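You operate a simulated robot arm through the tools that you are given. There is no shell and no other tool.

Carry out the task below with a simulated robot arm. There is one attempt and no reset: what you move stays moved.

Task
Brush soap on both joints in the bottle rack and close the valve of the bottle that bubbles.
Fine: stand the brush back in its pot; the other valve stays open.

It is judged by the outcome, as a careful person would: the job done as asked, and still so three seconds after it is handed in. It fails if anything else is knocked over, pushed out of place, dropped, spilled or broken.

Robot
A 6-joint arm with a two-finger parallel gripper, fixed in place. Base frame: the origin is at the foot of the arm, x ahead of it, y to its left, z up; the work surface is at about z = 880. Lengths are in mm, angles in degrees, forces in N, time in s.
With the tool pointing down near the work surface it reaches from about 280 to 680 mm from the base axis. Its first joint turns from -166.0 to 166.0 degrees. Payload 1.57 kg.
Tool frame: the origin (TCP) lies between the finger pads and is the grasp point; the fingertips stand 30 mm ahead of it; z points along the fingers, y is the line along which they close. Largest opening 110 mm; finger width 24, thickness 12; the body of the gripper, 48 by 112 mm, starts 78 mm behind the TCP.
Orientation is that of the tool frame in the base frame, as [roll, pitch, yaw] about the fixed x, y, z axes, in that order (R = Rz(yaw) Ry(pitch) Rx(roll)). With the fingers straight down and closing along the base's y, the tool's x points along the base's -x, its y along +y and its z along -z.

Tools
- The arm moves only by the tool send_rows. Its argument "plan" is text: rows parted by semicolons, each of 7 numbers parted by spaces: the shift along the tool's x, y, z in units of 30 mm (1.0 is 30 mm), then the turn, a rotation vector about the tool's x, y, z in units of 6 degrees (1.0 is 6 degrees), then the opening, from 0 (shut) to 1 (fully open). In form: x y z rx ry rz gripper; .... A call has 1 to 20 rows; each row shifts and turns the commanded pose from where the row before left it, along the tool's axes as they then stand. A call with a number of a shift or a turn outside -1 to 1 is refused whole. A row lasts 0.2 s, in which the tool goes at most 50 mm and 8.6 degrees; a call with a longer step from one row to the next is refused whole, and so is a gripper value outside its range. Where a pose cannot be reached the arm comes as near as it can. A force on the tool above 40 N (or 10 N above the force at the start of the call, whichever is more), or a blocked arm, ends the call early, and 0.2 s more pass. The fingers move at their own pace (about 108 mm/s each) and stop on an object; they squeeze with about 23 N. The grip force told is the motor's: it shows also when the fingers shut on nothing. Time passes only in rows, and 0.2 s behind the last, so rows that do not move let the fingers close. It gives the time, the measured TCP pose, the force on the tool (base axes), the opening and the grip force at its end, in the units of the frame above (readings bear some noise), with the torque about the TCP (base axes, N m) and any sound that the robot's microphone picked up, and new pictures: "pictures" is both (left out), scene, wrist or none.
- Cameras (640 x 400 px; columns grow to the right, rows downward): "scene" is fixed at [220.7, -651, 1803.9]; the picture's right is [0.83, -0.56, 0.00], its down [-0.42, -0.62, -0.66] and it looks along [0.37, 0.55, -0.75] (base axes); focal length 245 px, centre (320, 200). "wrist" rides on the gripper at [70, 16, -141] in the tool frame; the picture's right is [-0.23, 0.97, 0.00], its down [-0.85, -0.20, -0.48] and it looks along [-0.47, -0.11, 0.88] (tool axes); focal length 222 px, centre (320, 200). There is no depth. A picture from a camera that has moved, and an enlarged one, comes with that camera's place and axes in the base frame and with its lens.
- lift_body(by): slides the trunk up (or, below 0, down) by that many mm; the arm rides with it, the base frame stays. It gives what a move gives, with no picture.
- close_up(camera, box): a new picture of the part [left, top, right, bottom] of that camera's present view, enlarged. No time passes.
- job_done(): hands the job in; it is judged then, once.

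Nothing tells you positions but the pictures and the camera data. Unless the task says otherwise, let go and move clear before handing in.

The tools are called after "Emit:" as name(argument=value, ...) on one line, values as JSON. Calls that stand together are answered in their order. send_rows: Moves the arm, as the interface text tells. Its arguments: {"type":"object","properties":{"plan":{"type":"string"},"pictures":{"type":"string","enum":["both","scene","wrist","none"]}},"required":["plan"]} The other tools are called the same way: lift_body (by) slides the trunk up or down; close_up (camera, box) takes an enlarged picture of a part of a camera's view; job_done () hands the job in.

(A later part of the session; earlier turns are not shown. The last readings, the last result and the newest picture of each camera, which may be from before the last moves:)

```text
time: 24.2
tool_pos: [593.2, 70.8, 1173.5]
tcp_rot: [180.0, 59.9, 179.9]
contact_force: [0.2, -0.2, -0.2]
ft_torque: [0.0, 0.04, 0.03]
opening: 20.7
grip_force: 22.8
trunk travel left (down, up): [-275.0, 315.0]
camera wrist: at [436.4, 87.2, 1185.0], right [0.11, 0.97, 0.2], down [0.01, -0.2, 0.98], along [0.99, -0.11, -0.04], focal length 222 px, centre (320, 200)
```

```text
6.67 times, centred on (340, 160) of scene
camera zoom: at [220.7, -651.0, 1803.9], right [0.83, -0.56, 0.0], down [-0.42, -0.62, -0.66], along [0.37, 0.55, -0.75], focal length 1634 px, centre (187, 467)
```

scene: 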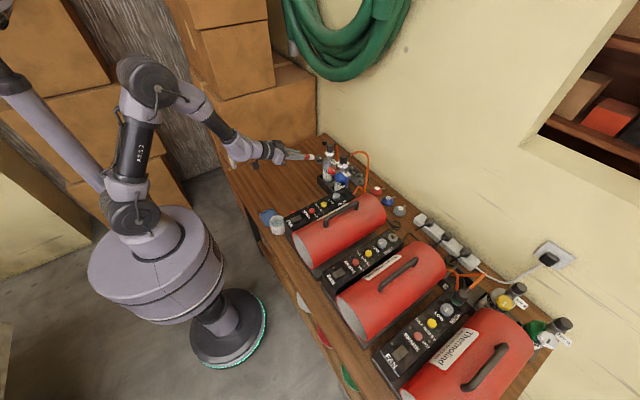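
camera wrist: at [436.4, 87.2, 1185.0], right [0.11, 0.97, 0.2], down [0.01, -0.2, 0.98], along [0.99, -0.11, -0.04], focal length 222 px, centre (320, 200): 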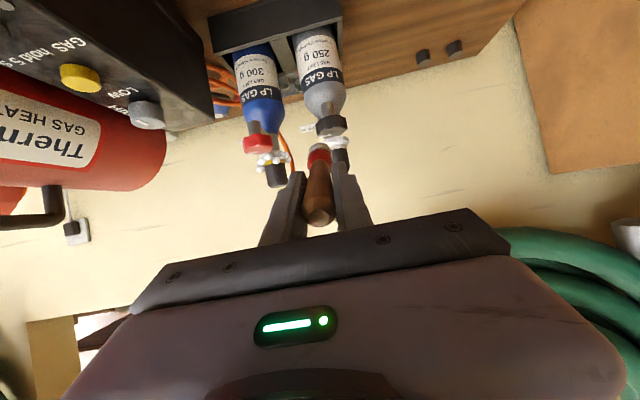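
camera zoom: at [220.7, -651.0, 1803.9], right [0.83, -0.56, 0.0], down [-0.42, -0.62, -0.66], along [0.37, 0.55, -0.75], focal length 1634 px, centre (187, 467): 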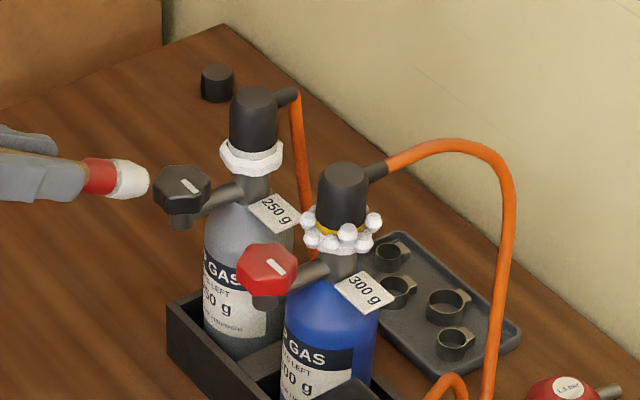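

Grey shows no bubbles; blue is the leaker. I'll return the tool to vertical and carry the brush back above the pot.

Emit:
send_rows(plan="0 0 0 0 1 0 0; 0 0 0 0 1 0 0; 0 0 0 0 1 0 0; 0 0 0 0 1 0 0; 0 0 0 0 1 0 0; 0 0 0 0 1 0 0; 0 0 0 0 1 0 0; 0 0 0 0 1 0 0; 0 0 0 0 1 0 0; 0 0 0 0 1 0 0; 0.79 -0.412 0.062 0 0 0 0; 0.79 -0.412 0.062 0 0 0 0; 0.79 -0.412 0.062 0 0 0 0; 0.79 -0.412 0.062 0 0 0 0; 0.79 -0.412 0.062 0 0 0 0; 0.79 -0.412 0.062 0 0 0 0; 0.79 -0.412 0.062 0 0 0 0; 0 0 0 0 0 0 0", pictures="both")

Emit:
close_up(camera="wrist", box=[260, 90, 400, 240])

Emit:
close_up(camera="scene", box=[235, 140, 335, 250])

```text
time: 28.0
tool_pos: [415.4, -13.2, 1066.8]
tcp_rot: [-175.2, 23.1, 178.9]
contact_force: [0.0, -0.1, 0.7]
ft_torque: [-0.01, 0.04, -0.02]
opening: 20.8
grip_force: 23.3
out of reach, approached as far as the arm can: row 4, 5, 7, 8, 9, 10
trunk travel left (down, up): [-275.0, 315.0]
camera wrist: at [297.0, 17.0, 1168.8], right [0.26, 0.97, 0.01], down [0.59, -0.17, 0.79], along [0.77, -0.2, -0.61], focal length 222 px, centre (320, 200)
```

scene: 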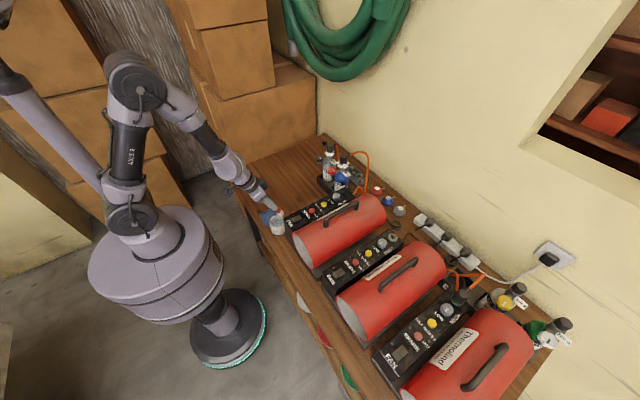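
wrist: 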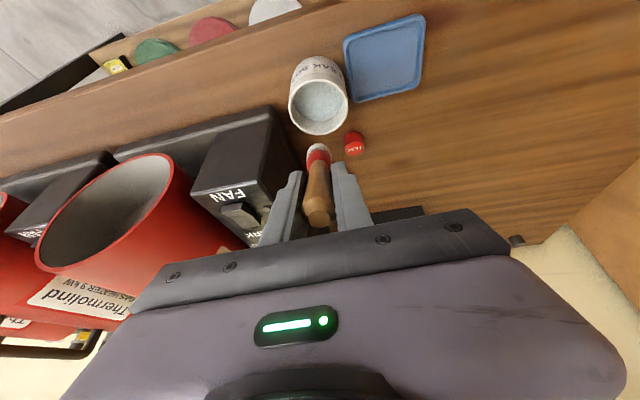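

```text
2.67 times, centred on (330, 165) of wrist
camera zoom: at [297.0, 17.0, 1168.8], right [0.26, 0.97, 0.01], down [0.59, -0.17, 0.79], along [0.77, -0.2, -0.61], focal length 592 px, centre (293, 293)
```

zoom: 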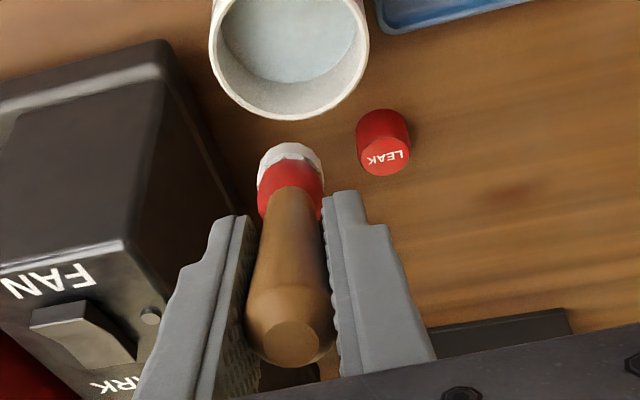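

```text
3.64 times, centred on (285, 195) of scene
camera zoom: at [220.7, -651.0, 1803.9], right [0.83, -0.56, 0.0], down [-0.42, -0.62, -0.66], along [0.37, 0.55, -0.75], focal length 891 px, centre (447, 218)
```

zoom: 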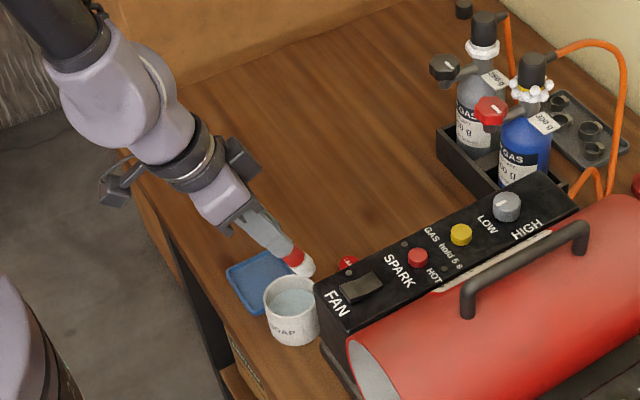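

The arm reached an odd tilted pose near the pot because part of the rotation was out of reach, but nothing was touched. I'll raise it first, then straighten the tool to vertical.

Emit:
send_rows(plan="-0.4025 -0.056 -0.687 0 0 0 0; -0.4025 -0.056 -0.687 0 0 0 0; -0.4025 -0.056 -0.687 0 0 0 0; -0.4025 -0.056 -0.687 0 0 0 0; 0 0 0 -0.207 0.96 -0.086 0; 0 0 0 -0.207 0.96 -0.086 0; 0 0 0 -0.207 0.96 -0.086 0; 0 0 0 -0.207 0.96 -0.086 0; 0 0 0 0 0 0 0; 0 0 0 0 0 0 0", pictures="both")

Emit:
close_up(camera="wrist", box=[260, 90, 400, 240])

Emit:
close_up(camera="scene", box=[235, 140, 335, 250])

```text
time: 30.2
tool_pos: [410.7, 4.1, 1110.0]
tcp_rot: [-174.6, 13.7, 179.2]
contact_force: [0.0, 0.5, -0.5]
ft_torque: [0.0, 0.0, 0.02]
opening: 20.7
grip_force: 22.6
out of reach, approached as far as the arm can: row 2, 5, 6, 7, 8
trunk travel left (down, up): [-275.0, 315.0]
camera wrist: at [309.7, 32.7, 1230.0], right [0.26, 0.97, -0.03], down [0.71, -0.16, 0.68], along [0.65, -0.2, -0.73], focal length 222 px, centre (320, 200)
```

scene: 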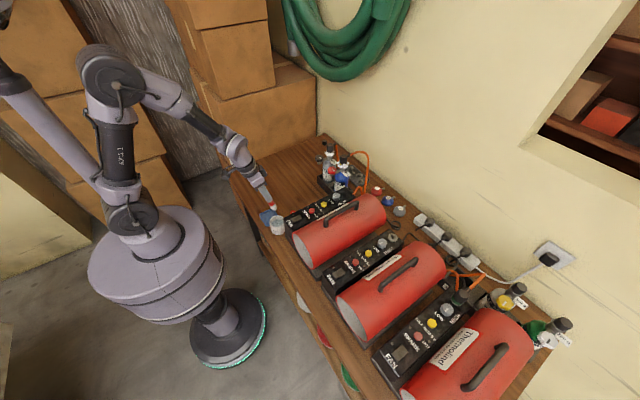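
wrist: 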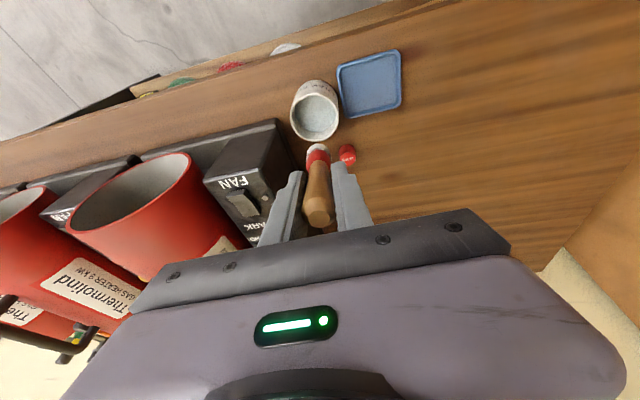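

```text
2.67 times, centred on (330, 165) of wrist
camera zoom: at [309.7, 32.7, 1230.0], right [0.26, 0.97, -0.03], down [0.71, -0.16, 0.68], along [0.65, -0.2, -0.73], focal length 592 px, centre (293, 293)
```

zoom: 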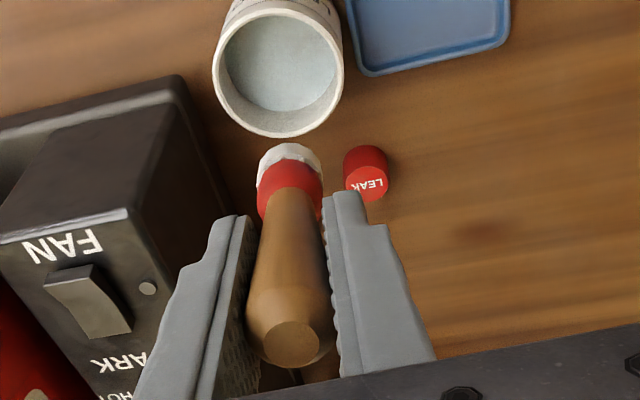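

```text
3.64 times, centred on (285, 195) of scene
camera zoom: at [220.7, -651.0, 1803.9], right [0.83, -0.56, 0.0], down [-0.42, -0.62, -0.66], along [0.37, 0.55, -0.75], focal length 891 px, centre (447, 218)
```

zoom: 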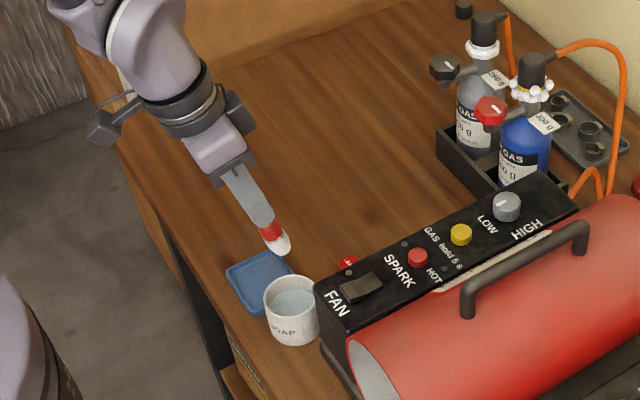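

The arm is hitting some joint constraint close-in. I'll move outward to where straightening worked before (around (560, 55, 1200)) and check the pose there.

Emit:
send_rows(plan="-0.792 0.224 -0.27 0 0 0 0; -0.792 0.224 -0.27 0 0 0 0; -0.792 0.224 -0.27 0 0 0 0; -0.792 0.224 -0.27 0 0 0 0; -0.792 0.224 -0.27 0 0 0 0; -0.792 0.224 -0.27 0 0 0 0; -0.792 0.224 -0.27 0 0 0 0; 0 0 0 0 0 0 0; 0 0 0 0 0 0 0", pictures="both")

Emit:
close_up(camera="scene", box=[50, 30, 350, 260])

```text
time: 32.2
tool_pos: [497.0, 65.8, 1098.1]
tcp_rot: [-173.5, 15.1, 179.3]
contact_force: [0.4, -0.4, -0.3]
ft_torque: [0.01, 0.01, 0.01]
opening: 20.9
grip_force: 23.0
out of reach, approached as far as the arm can: row 1, 2, 3, 4, 5, 6, 7
trunk travel left (down, up): [-275.0, 315.0]
camera wrist: at [394.7, 98.8, 1214.4], right [0.26, 0.96, -0.05], down [0.7, -0.15, 0.7], along [0.67, -0.21, -0.71], focal length 222 px, centre (320, 200)
```

scene: 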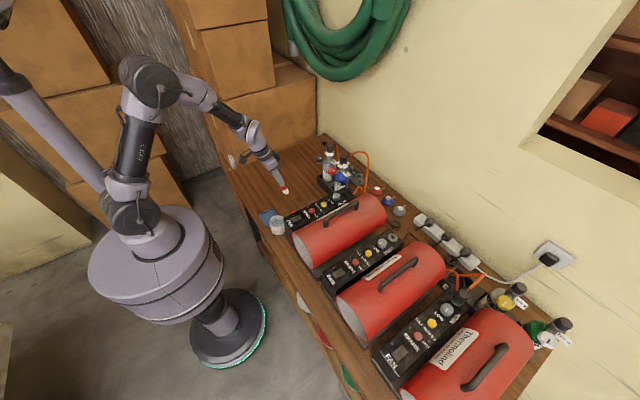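
wrist: 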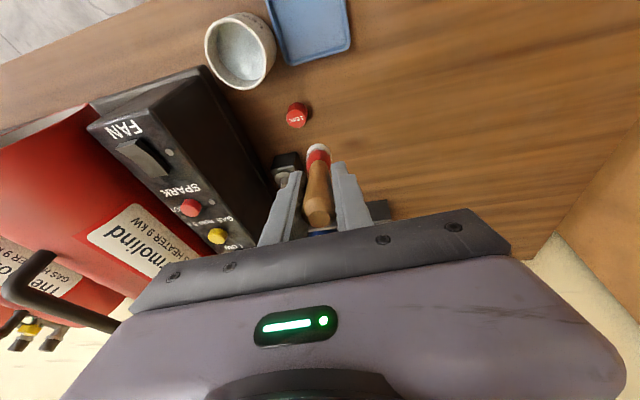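

```text
1.74 times, centred on (200, 145) of scene
camera zoom: at [220.7, -651.0, 1803.9], right [0.83, -0.56, 0.0], down [-0.42, -0.62, -0.66], along [0.37, 0.55, -0.75], focal length 426 px, centre (529, 296)
```

zoom: 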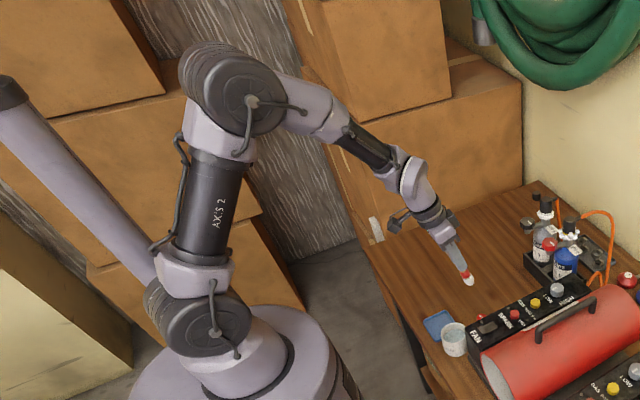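

One wrist joint has evidently wound to its limit when the tool passed through alignment with the forearm at a sideways offset. I'll unwind by retracing: tilt the tool forward again here, then do the straightening in line with the arm (y≈-16), as on the way out.

Emit:
send_rows(plan="0 0 0 -0.1375 -0.935 0.041 0; 0 0 0 -0.1375 -0.935 0.041 0; 0 0 0 -0.1375 -0.935 0.041 0; 0 0 0 -0.1375 -0.935 0.041 0; 0 0 0 0 0 0 0", pictures="none")

```text
time: 33.4
tool_pos: [497.4, 57.6, 1096.0]
tcp_rot: [-174.9, 31.5, 180.0]
contact_force: [0.2, 0.1, -0.5]
ft_torque: [0.03, 0.01, 0.03]
opening: 20.8
grip_force: 22.3
out of reach, approached as far as the arm can: row 4
trunk travel left (down, up): [-275.0, 315.0]
```

Emit:
send_rows(plan="0 0 0 0 -0.5 0 0; 0 0 0 0 -0.5 0 0; 0 0 0 0 -0.5 0 0; 0 0 0 0 -0.5 0 0; 0 0 0 0 0 0 0", pictures="none")

```text
time: 34.6
tool_pos: [497.0, 56.2, 1096.5]
tcp_rot: [-174.0, 43.5, -178.7]
contact_force: [0.5, -0.3, -0.3]
ft_torque: [-0.01, 0.03, 0.02]
opening: 21.0
grip_force: 22.4
trunk travel left (down, up): [-275.0, 315.0]
```

That crossed cleanly. Now outward and up, finish tilting to 60°, and move to the arm's centre line.

Emit:
send_rows(plan="-0.69 -0.014 -0.02 0 0 0 0; -0.69 -0.014 -0.02 0 0 0 0; -0.69 -0.014 -0.02 0 0 0 0; -0.69 -0.014 -0.02 0 0 0 0; -0.69 -0.014 -0.02 0 0 0 0; 0 0 0 -0.274 -0.913 0.093 0; 0 0 0 -0.274 -0.913 0.093 0; 0 0 0 -0.274 -0.913 0.093 0; 0 -0.8 0 0 0 0 0; 0 -0.8 0 0 0 0 0; 0 -0.8 0 0 0 0 0; 0 0 0 0 0 0 0", pictures="both")

```text
time: 37.2
tool_pos: [571.3, -15.9, 1170.6]
tcp_rot: [-179.9, 60.0, -179.9]
contact_force: [0.5, 0.1, 0.4]
ft_torque: [0.0, 0.01, -0.04]
opening: 20.4
grip_force: 23.0
trunk travel left (down, up): [-275.0, 315.0]
camera wrist: at [412.4, -0.3, 1182.3], right [0.11, 0.97, 0.2], down [0.01, -0.2, 0.98], along [0.99, -0.11, -0.04], focal length 222 px, centre (320, 200)
```

scene: 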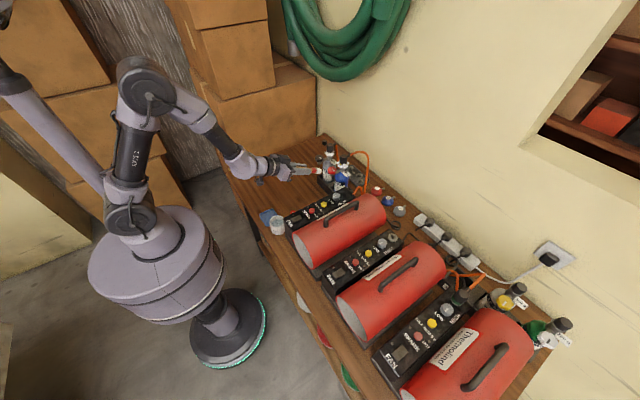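
wrist: 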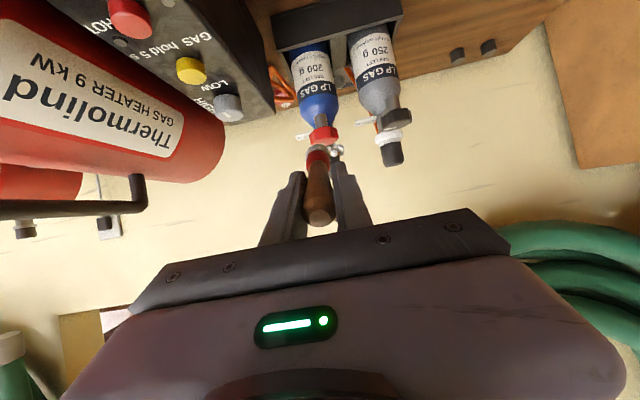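

Fully recovered at tilt 60° on the centre line. I'll straighten in small steps and check.

Emit:
send_rows(plan="0 0 0 0 0.5 0 0; 0 0 0 0 0.5 0 0; 0 0 0 0 0.5 0 0; 0 0 0 0 0.5 0 0; 0 0 0 0 0.5 0 0; 0 0 0 0 0.5 0 0; 0 0 0 0 0.5 0 0; 0 0 0 0 0.5 0 0; 0 0 0 0 0.5 0 0; 0 0 0 0 0.5 0 0; 0 0 0 0 0.5 0 0; 0 0 0 0 0.5 0 0; 0 0 0 0 0 0 0", pictures="none")

```text
time: 40.0
tool_pos: [571.5, -17.5, 1169.9]
tcp_rot: [-179.1, 27.3, 179.9]
contact_force: [0.0, -0.1, -0.4]
ft_torque: [0.0, 0.0, 0.02]
opening: 20.1
grip_force: 23.2
out of reach, approached as far as the arm can: row 8
trunk travel left (down, up): [-275.0, 315.0]
```

Emit:
send_rows(plan="0 0 0 0 0.5 0 0; 0 0 0 0 0.5 0 0; 0 0 0 0 0.5 0 0; 0 0 0 0 0.5 0 0; 0 0 0 0 0 0 0", pictures="none")

```text
time: 41.2
tool_pos: [571.2, -18.6, 1171.1]
tcp_rot: [-179.2, 15.4, 179.8]
contact_force: [-0.1, 0.0, -0.6]
ft_torque: [-0.03, 0.01, -0.02]
opening: 20.1
grip_force: 23.1
trunk travel left (down, up): [-275.0, 315.0]
```

Emit:
send_rows(plan="0 0 0 -0.044 0.857 0.01 0; 0 0 0 -0.044 0.857 0.01 0; 0 0 0 -0.044 0.857 0.01 0; 0.8 0.017 0.06 0 0 0 0; 0.8 0.017 0.06 0 0 0 0; 0.8 0.017 0.06 0 0 0 0; 0.8 0.017 0.06 0 0 0 0; 0.8 0.017 0.06 0 0 0 0; 0.8 0.017 0.06 0 0 0 0; 0 0 0 0 0 0 0", pictures="both")

Emit:
close_up(camera="wrist", box=[260, 90, 400, 240])

Emit:
close_up(camera="scene", box=[235, 140, 335, 250])

```text
time: 43.4
tool_pos: [427.8, -14.9, 1159.8]
tcp_rot: [180.0, 0.2, 179.4]
contact_force: [-1.0, -0.2, -0.1]
ft_torque: [0.0, 0.01, 0.0]
opening: 20.4
grip_force: 22.8
trunk travel left (down, up): [-275.0, 315.0]
camera wrist: at [358.1, 2.3, 1302.2], right [0.24, 0.97, 0.0], down [0.85, -0.21, 0.48], along [0.47, -0.11, -0.88], focal length 222 px, centre (320, 200)
```

scene: 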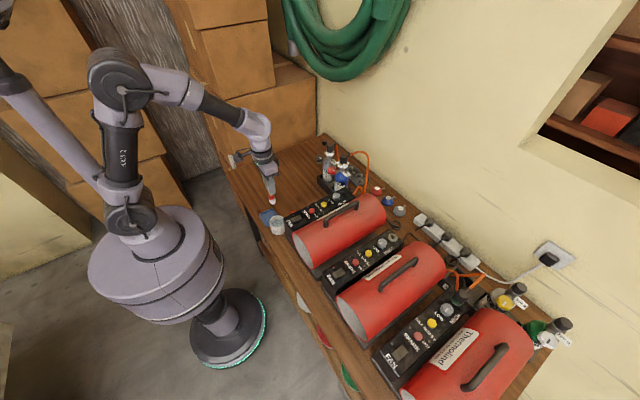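
wrist: 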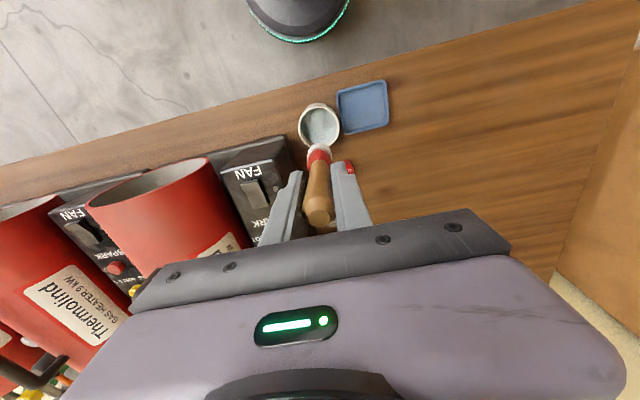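

```text
2.67 times, centred on (330, 165) of wrist
camera zoom: at [358.1, 2.3, 1302.2], right [0.24, 0.97, 0.0], down [0.85, -0.21, 0.48], along [0.47, -0.11, -0.88], focal length 592 px, centre (293, 293)
```

zoom: 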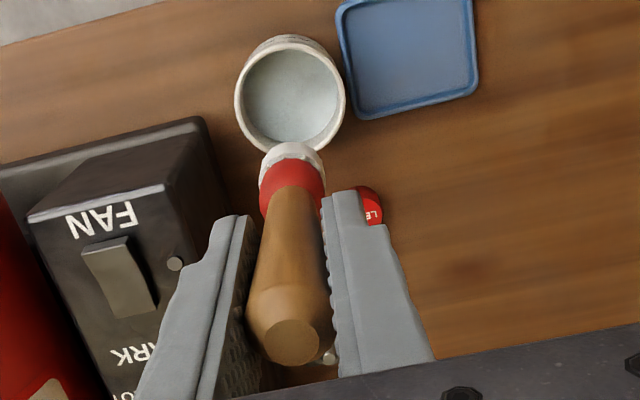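

```text
3.64 times, centred on (285, 195) of scene
camera zoom: at [220.7, -651.0, 1803.9], right [0.83, -0.56, 0.0], down [-0.42, -0.62, -0.66], along [0.37, 0.55, -0.75], focal length 891 px, centre (447, 218)
```

zoom: 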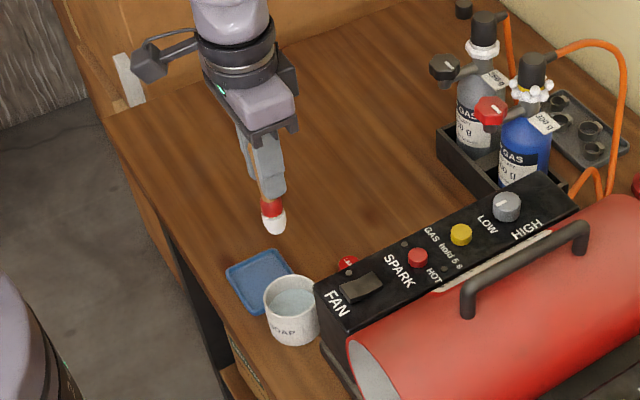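

Same pose as when the brush was lifted out. I lower it straight into the pot.

Emit:
send_rows(plan="0 -0.03 0.9 0 0 0 0; 0 0 0.9 0 0 0 0; 0 0 0.9 0 0 0 0; 0 0 0.9 0 0 0 0; 0 0 0.9 0 0 0 0; 0 0 0.9 0 0 0 0; 0 0 0.3 0 0 0 0; 0 0 0.3 0 0 0 0; 0 0 0 0 0 0 0", pictures="both")

Emit:
close_up(camera="wrist", box=[260, 90, 400, 240])

Emit:
close_up(camera="scene", box=[235, 140, 335, 250])

```text
time: 45.4
tool_pos: [427.2, -16.7, 980.3]
tcp_rot: [-180.0, 0.1, 179.4]
contact_force: [0.4, 0.9, 15.2]
ft_torque: [-0.01, -0.01, -0.01]
opening: 20.4
grip_force: 23.7
trunk travel left (down, up): [-275.0, 315.0]
camera wrist: at [357.1, 0.4, 1122.7], right [0.24, 0.97, 0.0], down [0.85, -0.21, 0.48], along [0.47, -0.11, -0.88], focal length 222 px, centre (320, 200)
```

scene: 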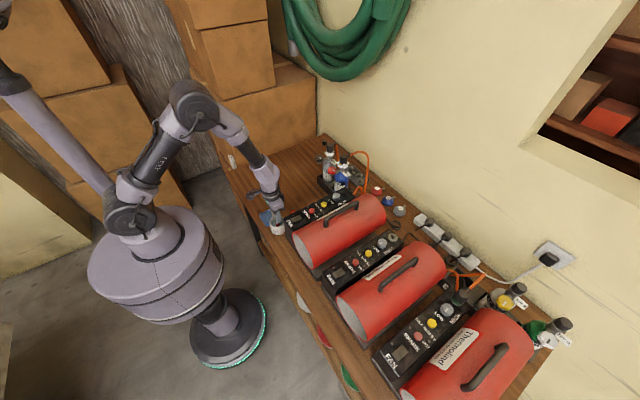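
wrist: 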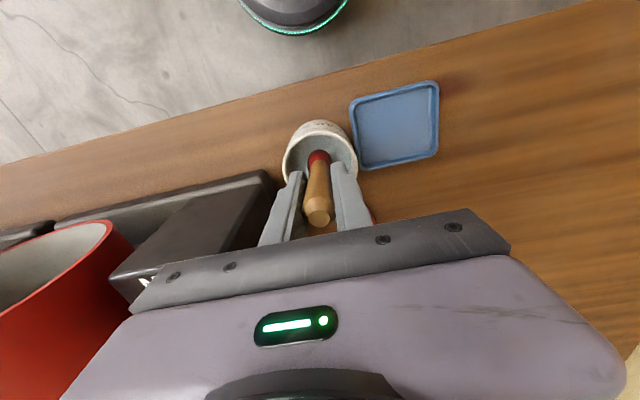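

```text
2.67 times, centred on (330, 165) of wrist
camera zoom: at [357.1, 0.4, 1122.7], right [0.24, 0.97, 0.0], down [0.85, -0.21, 0.48], along [0.47, -0.11, -0.88], focal length 592 px, centre (293, 293)
```

zoom: 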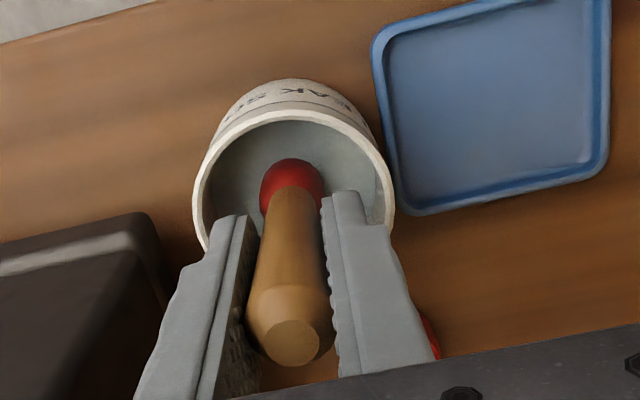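

```text
3.64 times, centred on (285, 195) of scene
camera zoom: at [220.7, -651.0, 1803.9], right [0.83, -0.56, 0.0], down [-0.42, -0.62, -0.66], along [0.37, 0.55, -0.75], focal length 891 px, centre (447, 218)
```

zoom: 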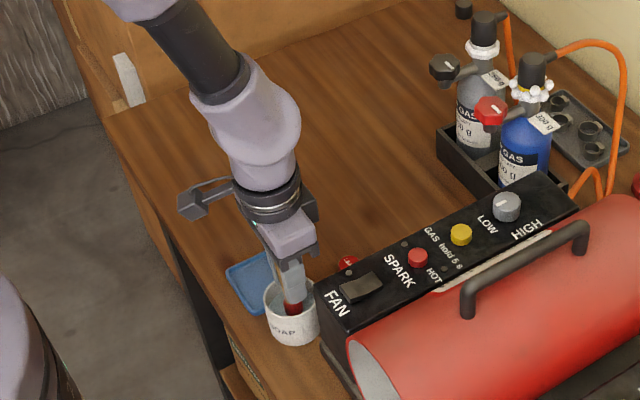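

15 N upward: the brush is resting on the pot's bottom. I ease up ~1 mm, then open gently.

Emit:
send_rows(plan="0 0 -0.04 0 0 0 0; 0 0 0 0 0 0 0; 0 0 0 0 0 0 0.22; 0 0 0 0 0 0 0.28; 0 0 0 0 0 0 0.35; 0 0 0 0 0 0 0.45; 0 0 0 0 0 0 0.45; 0 0 0 0 0 0 0.45", pictures="both")

Emit:
close_up(camera="wrist", box=[260, 90, 400, 240])

```text
time: 47.2
tool_pos: [426.6, -16.0, 982.0]
tcp_rot: [179.9, 0.0, 179.4]
contact_force: [0.1, 0.2, 0.4]
ft_torque: [-0.03, 0.03, 0.02]
opening: 49.7
grip_force: 0.1
trunk travel left (down, up): [-275.0, 315.0]
camera wrist: at [357.6, 0.6, 1123.4], right [0.24, 0.97, 0.0], down [0.85, -0.21, 0.48], along [0.47, -0.11, -0.88], focal length 222 px, centre (320, 200)
```

scene: 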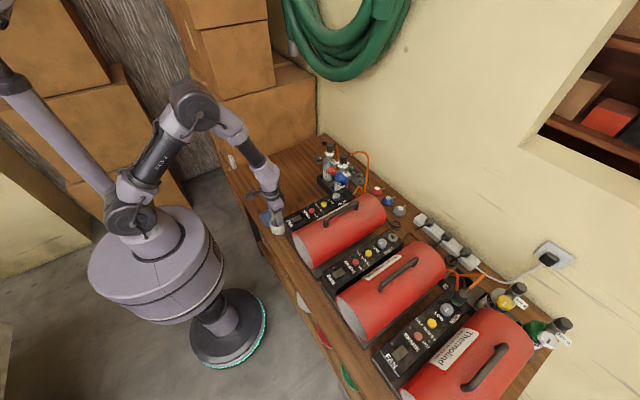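
wrist: 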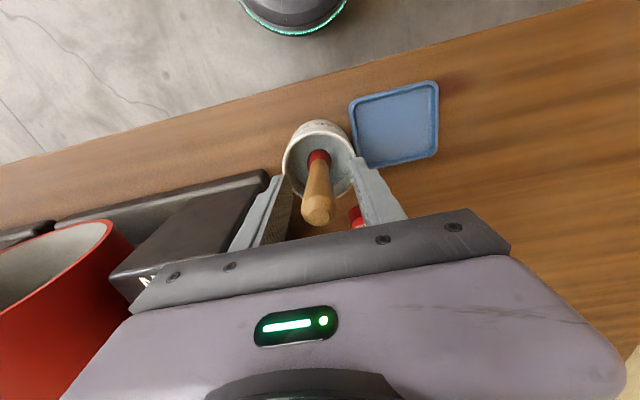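

```text
2.67 times, centred on (330, 165) of wrist
camera zoom: at [357.6, 0.6, 1123.4], right [0.24, 0.97, 0.0], down [0.85, -0.21, 0.48], along [0.47, -0.11, -0.88], focal length 592 px, centre (293, 293)
```

zoom: 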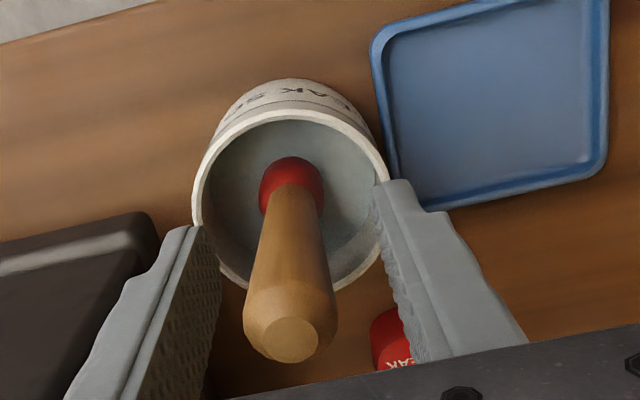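

The brush stands on its own in the pot. I'll rise straight off it and head toward the red knob, stopping short of it with a 20° forward tilt to look.

Emit:
send_rows(plan="0 0 -0.6 0 0 0 0.45; 0 0 -0.9 0 0 0 0.45; 0 0 -1 0 0 0 0.45; 0 0 -1 0 0 0 0.45; 0 0 -1 0 0 0 0.45; 0 0 -1 0 0 0 0.6; 0 0 -1 0 0 0 0.6; -0.89 0 -0.2 0 0 0 0.6; -0.89 0 -0.2 0 0 0 0.6; -0.89 0 -0.2 0 0 0 0.6; -0.89 0 -0.2 0 0 0 0.6; -0.89 0 -0.2 0 0 0 0.6; 0 0.1 0 0 -0.833 0 0.6; 0 0 0 0 -0.833 0 0.6; 0 0 0 0 -0.833 0 0.6; 0 0 0 0 -0.833 0 0.6; 0 0 0 0 0 0 0.6", pictures="both")

Emit:
close_up(camera="wrist", box=[250, 80, 400, 240])

Emit:
close_up(camera="scene", box=[235, 140, 375, 250])

Emit:
close_up(camera="scene", box=[318, 145, 358, 180])

```text
time: 50.8
tool_pos: [561.4, -12.8, 1206.1]
tcp_rot: [180.0, 20.2, 179.5]
contact_force: [-0.2, 0.9, 0.4]
ft_torque: [0.0, -0.02, 0.0]
opening: 65.9
grip_force: 0.0
trunk travel left (down, up): [-275.0, 315.0]
camera wrist: at [447.1, 3.5, 1315.9], right [0.22, 0.97, 0.08], down [0.64, -0.21, 0.74], along [0.74, -0.12, -0.66], focal length 222 px, centre (320, 200)
```

scene: 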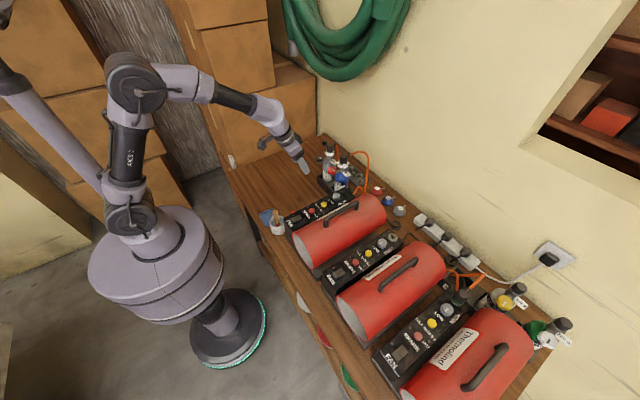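
wrist: 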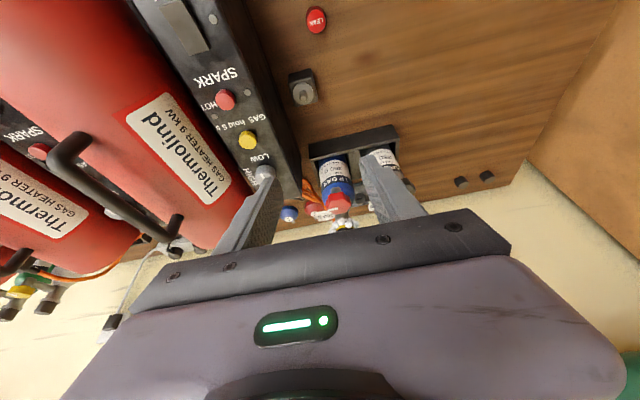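

```text
2.50 times, centred on (325, 160) of wrist
camera zoom: at [447.1, 3.5, 1315.9], right [0.22, 0.97, 0.08], down [0.64, -0.21, 0.74], along [0.74, -0.12, -0.66], focal length 555 px, centre (308, 300)
```

zoom: 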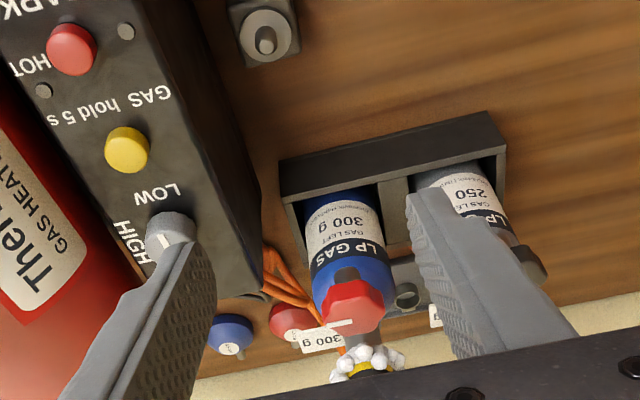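

```text
3.64 times, centred on (305, 195) of scene
camera zoom: at [220.7, -651.0, 1803.9], right [0.83, -0.56, 0.0], down [-0.42, -0.62, -0.66], along [0.37, 0.55, -0.75], focal length 891 px, centre (374, 218)
```

zoom: 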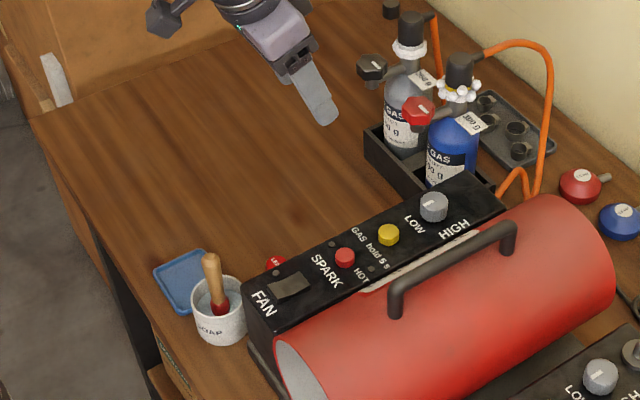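

```text
11.43 times, centred on (338, 162) of scene
camera zoom: at [220.7, -651.0, 1803.9], right [0.83, -0.56, 0.0], down [-0.42, -0.62, -0.66], along [0.37, 0.55, -0.75], focal length 2801 px, centre (114, 629)
```

zoom: 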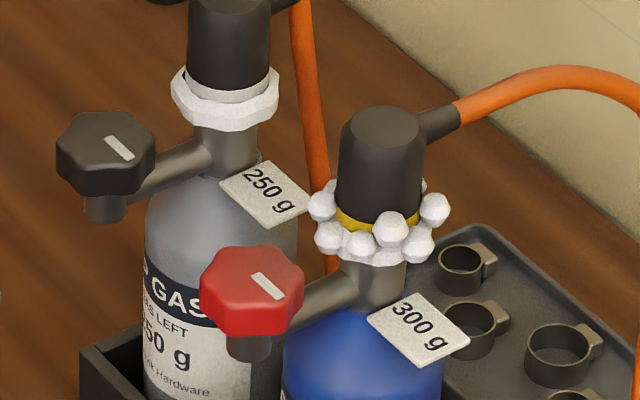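

The brush is standing back in its pot. Red knob centre is about (717, -12), top z≈1092; I'll yaw the tool +30°, narrow the fingers and approach so a clockwise turn has room.

Emit:
send_rows(plan="0 0 0 -0.345 0 -0.939 0.52; 0 0 0 -0.345 0 -0.939 0.52; 0 0 0 -0.345 0 -0.939 0.52; 0 0 0 -0.345 0 -0.939 0.52; 0 0 0 -0.345 0 -0.939 0.52; -0.52 -0.388 0.43 0 0 0 0.52; -0.52 -0.388 0.43 0 0 0 0.52; -0.52 -0.388 0.43 0 0 0 0.52; -0.52 -0.388 0.43 0 0 0 0.52; -0.52 -0.388 0.43 0 0 0 0.52; 0 0 0 0 0 0 0.52", pictures="both")

Emit:
close_up(camera="wrist", box=[250, 80, 400, 240])

Emit:
close_up(camera="scene", box=[300, 125, 370, 185])

```text
time: 53.2
tool_pos: [671.4, -17.2, 1171.1]
tcp_rot: [179.9, 20.1, -150.6]
contact_force: [0.1, 0.0, 0.3]
ft_torque: [-0.02, -0.03, 0.01]
opening: 57.3
grip_force: 0.0
trunk travel left (down, up): [-275.0, 315.0]
camera wrist: at [564.3, -59.2, 1282.1], right [-0.29, 0.95, 0.08], down [0.66, 0.14, 0.74], along [0.7, 0.27, -0.67], focal length 222 px, centre (320, 200)
```

scene: 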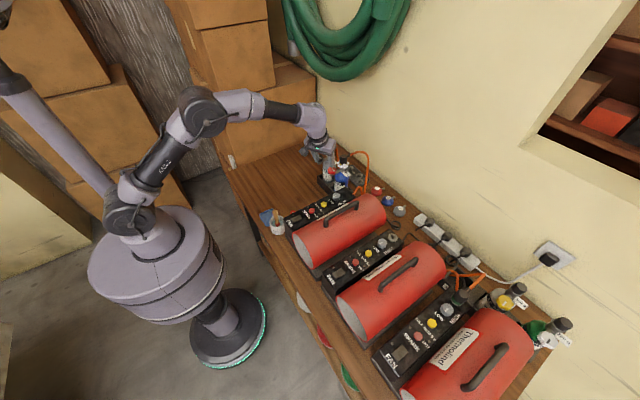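
wrist: 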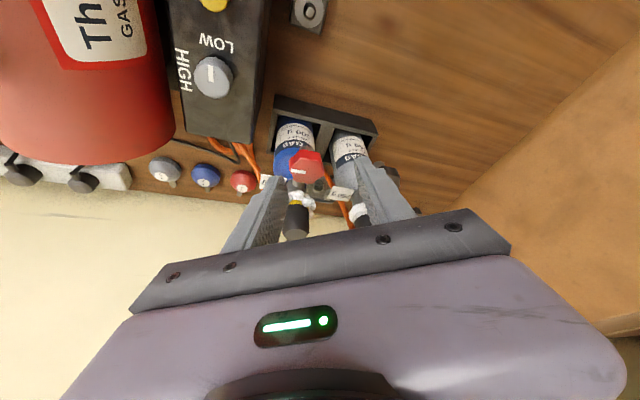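

```text
2.50 times, centred on (325, 160) of wrist
camera zoom: at [564.3, -59.2, 1282.1], right [-0.29, 0.95, 0.08], down [0.66, 0.14, 0.74], along [0.7, 0.27, -0.67], focal length 555 px, centre (308, 300)
```

zoom: 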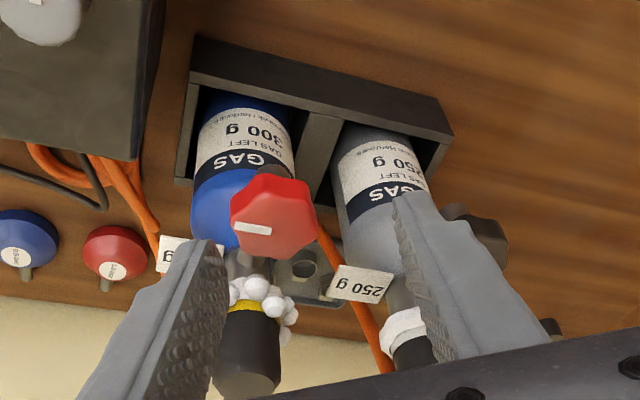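

```text
6.67 times, centred on (335, 155) of scene
camera zoom: at [220.7, -651.0, 1803.9], right [0.83, -0.56, 0.0], down [-0.42, -0.62, -0.66], along [0.37, 0.55, -0.75], focal length 1634 px, centre (220, 500)
```

zoom: 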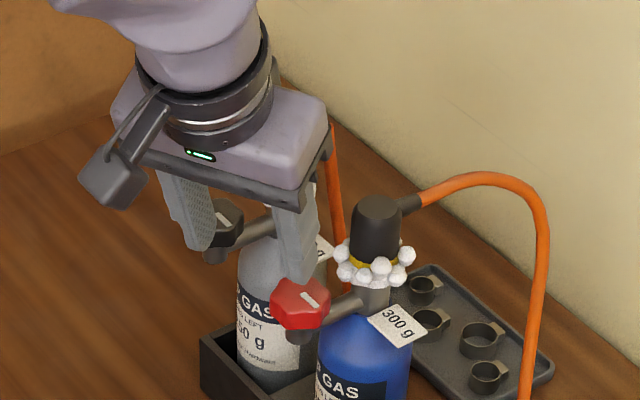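

The knob triangulates to (718, -12.5). I'll move to hover directly above it.

Emit:
send_rows(plan="-0.49 -0.31 0.365 0 0 0 0.52; -0.49 -0.31 0.365 0 0 0 0.52; 0.153 0 0.417 0 0 0 0.52; 0 0 0 0 0 0 0.52", pictures="both")

Emit:
close_up(camera="wrist", box=[250, 80, 400, 240])

Emit:
close_up(camera="scene", box=[300, 125, 370, 185])

```text
time: 54.2
tool_pos: [711.4, -16.1, 1148.5]
tcp_rot: [179.9, 20.1, -150.8]
contact_force: [-0.2, 0.8, 0.4]
ft_torque: [-0.01, 0.01, 0.0]
opening: 57.2
grip_force: 0.0
trunk travel left (down, up): [-275.0, 315.0]
camera wrist: at [604.4, -57.7, 1258.2], right [-0.29, 0.95, 0.08], down [0.66, 0.14, 0.74], along [0.7, 0.27, -0.67], focal length 222 px, centre (320, 200)
```

scene: 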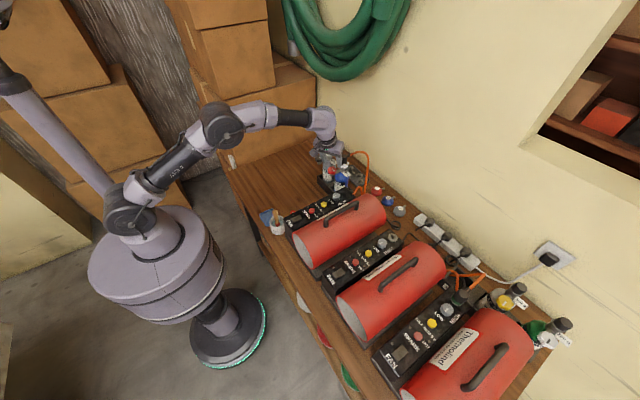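
wrist: 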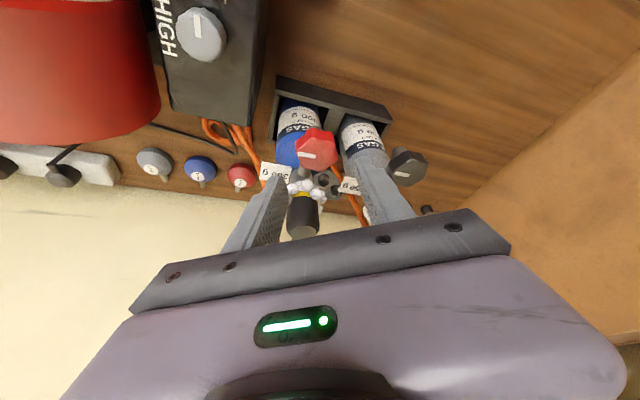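

```text
2.50 times, centred on (325, 160) of wrist
camera zoom: at [604.4, -57.7, 1258.2], right [-0.29, 0.95, 0.08], down [0.66, 0.14, 0.74], along [0.7, 0.27, -0.67], focal length 555 px, centre (308, 300)
```

zoom: 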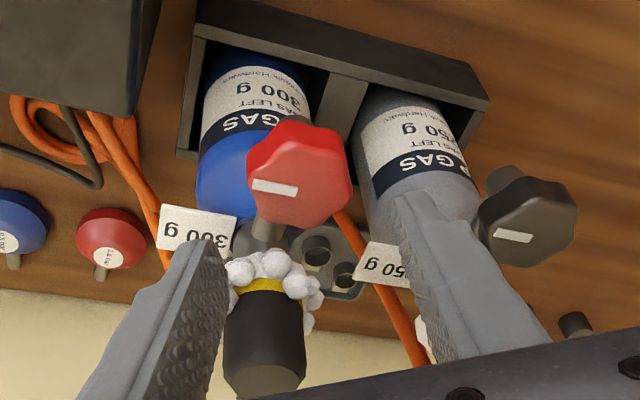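

```text
6.67 times, centred on (335, 155) of scene
camera zoom: at [220.7, -651.0, 1803.9], right [0.83, -0.56, 0.0], down [-0.42, -0.62, -0.66], along [0.37, 0.55, -0.75], focal length 1634 px, centre (220, 500)
```

zoom: 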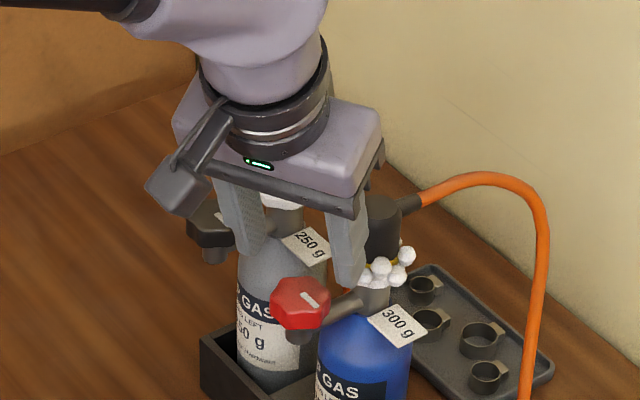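

The knob lies squarely between the fingers at (717, -12.5). I descend vertically until the fingertips straddle it.

Emit:
send_rows(plan="0.183 0 0.5 0 0 0 0.52; 0.183 0 0.5 0 0 0 0.52; 0.183 0 0.5 0 0 0 0.52; 0 0 0 0 0 0 0.52", pictures="both")

Emit:
close_up(camera="wrist", box=[250, 80, 400, 240])

Emit:
close_up(camera="scene", box=[310, 140, 360, 180])

```text
time: 55.2
tool_pos: [712.8, -14.2, 1099.5]
tcp_rot: [179.9, 20.1, -150.7]
contact_force: [0.0, -0.4, -0.1]
ft_torque: [-0.01, 0.01, -0.03]
opening: 57.3
grip_force: 0.0
trunk travel left (down, up): [-275.0, 315.0]
camera wrist: at [604.7, -57.5, 1209.5], right [-0.29, 0.95, 0.08], down [0.66, 0.14, 0.74], along [0.7, 0.27, -0.67], focal length 222 px, centre (320, 200)
```

scene: 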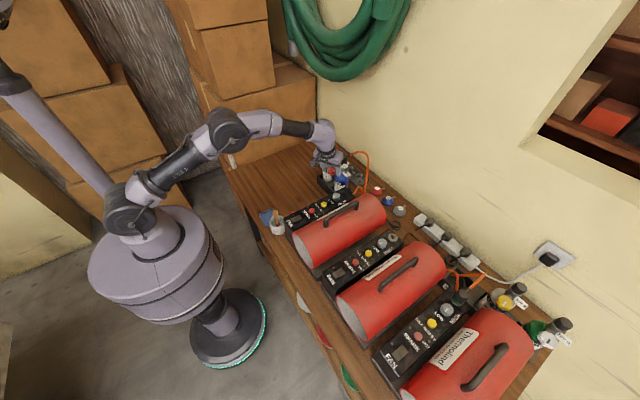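
wrist: 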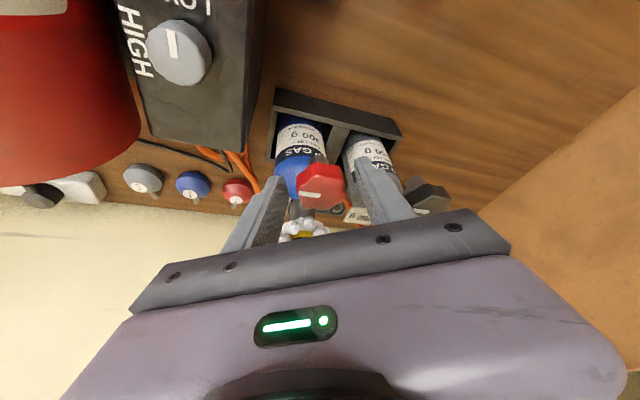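

```text
2.50 times, centred on (325, 160) of wrist
camera zoom: at [604.7, -57.5, 1209.5], right [-0.29, 0.95, 0.08], down [0.66, 0.14, 0.74], along [0.7, 0.27, -0.67], focal length 555 px, centre (308, 300)
```

zoom: 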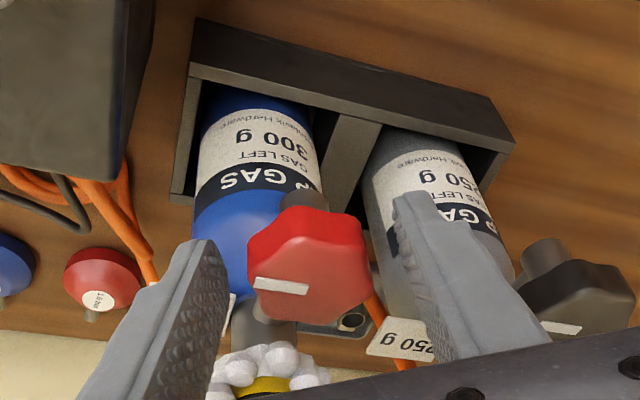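

```text
10.00 times, centred on (335, 160) of scene
camera zoom: at [220.7, -651.0, 1803.9], right [0.83, -0.56, 0.0], down [-0.42, -0.62, -0.66], along [0.37, 0.55, -0.75], focal length 2451 px, centre (170, 600)
```

zoom: 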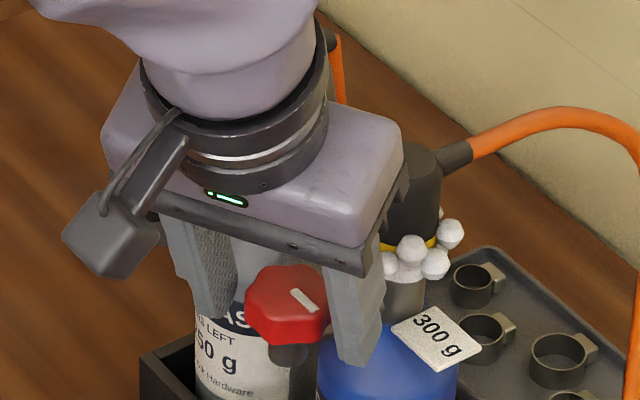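

The fingers straddle the knob. I close on it.

Emit:
send_rows(plan="0 0 0 0 0 0 0.4; 0 0 0 0 0 0 0.3; 0 0 0 0 0 0 0; 0 0 0 0 0 0 0; 0 0 0 0 0 0 0", pictures="both")

Emit:
close_up(camera="wrist", box=[250, 80, 400, 240])

Emit:
close_up(camera="scene", box=[310, 140, 360, 180])

```text
time: 56.4
tool_pos: [711.6, -14.7, 1099.7]
tcp_rot: [179.9, 20.0, -150.6]
contact_force: [-1.1, 0.8, 0.6]
ft_torque: [-0.02, 0.04, 0.0]
opening: 37.1
grip_force: 22.8
trunk travel left (down, up): [-275.0, 315.0]
camera wrist: at [604.8, -57.5, 1209.5], right [-0.29, 0.95, 0.08], down [0.66, 0.14, 0.74], along [0.7, 0.27, -0.67], focal length 222 px, centre (320, 200)
```

scene: 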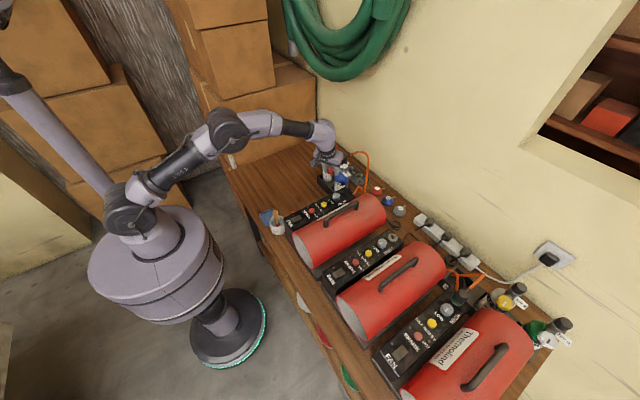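
wrist: 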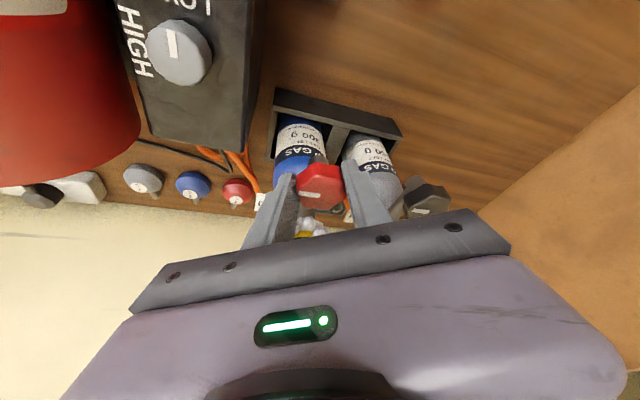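

```text
2.50 times, centred on (325, 160) of wrist
camera zoom: at [604.8, -57.5, 1209.5], right [-0.29, 0.95, 0.08], down [0.66, 0.14, 0.74], along [0.7, 0.27, -0.67], focal length 555 px, centre (308, 300)
```

zoom: 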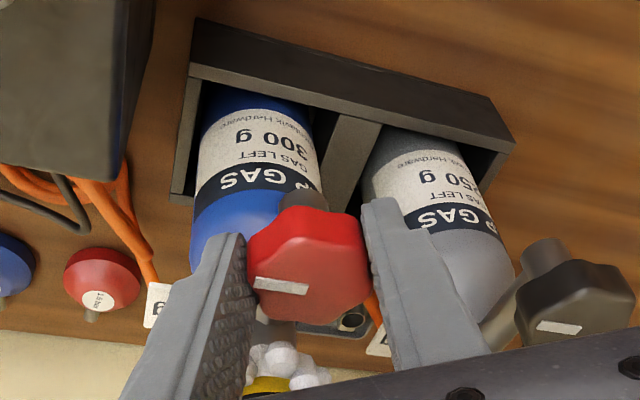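

```text
10.00 times, centred on (335, 160) of scene
camera zoom: at [220.7, -651.0, 1803.9], right [0.83, -0.56, 0.0], down [-0.42, -0.62, -0.66], along [0.37, 0.55, -0.75], focal length 2451 px, centre (170, 600)
```

zoom: 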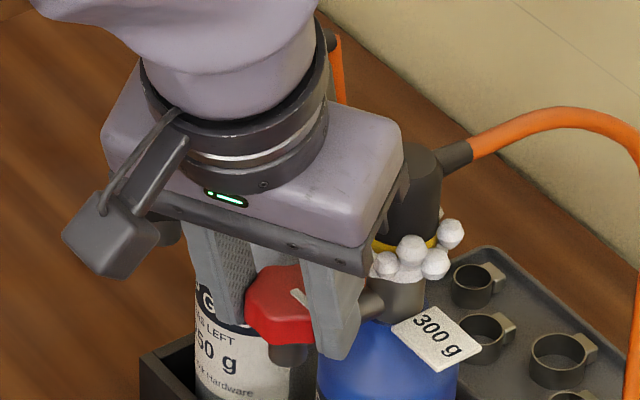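

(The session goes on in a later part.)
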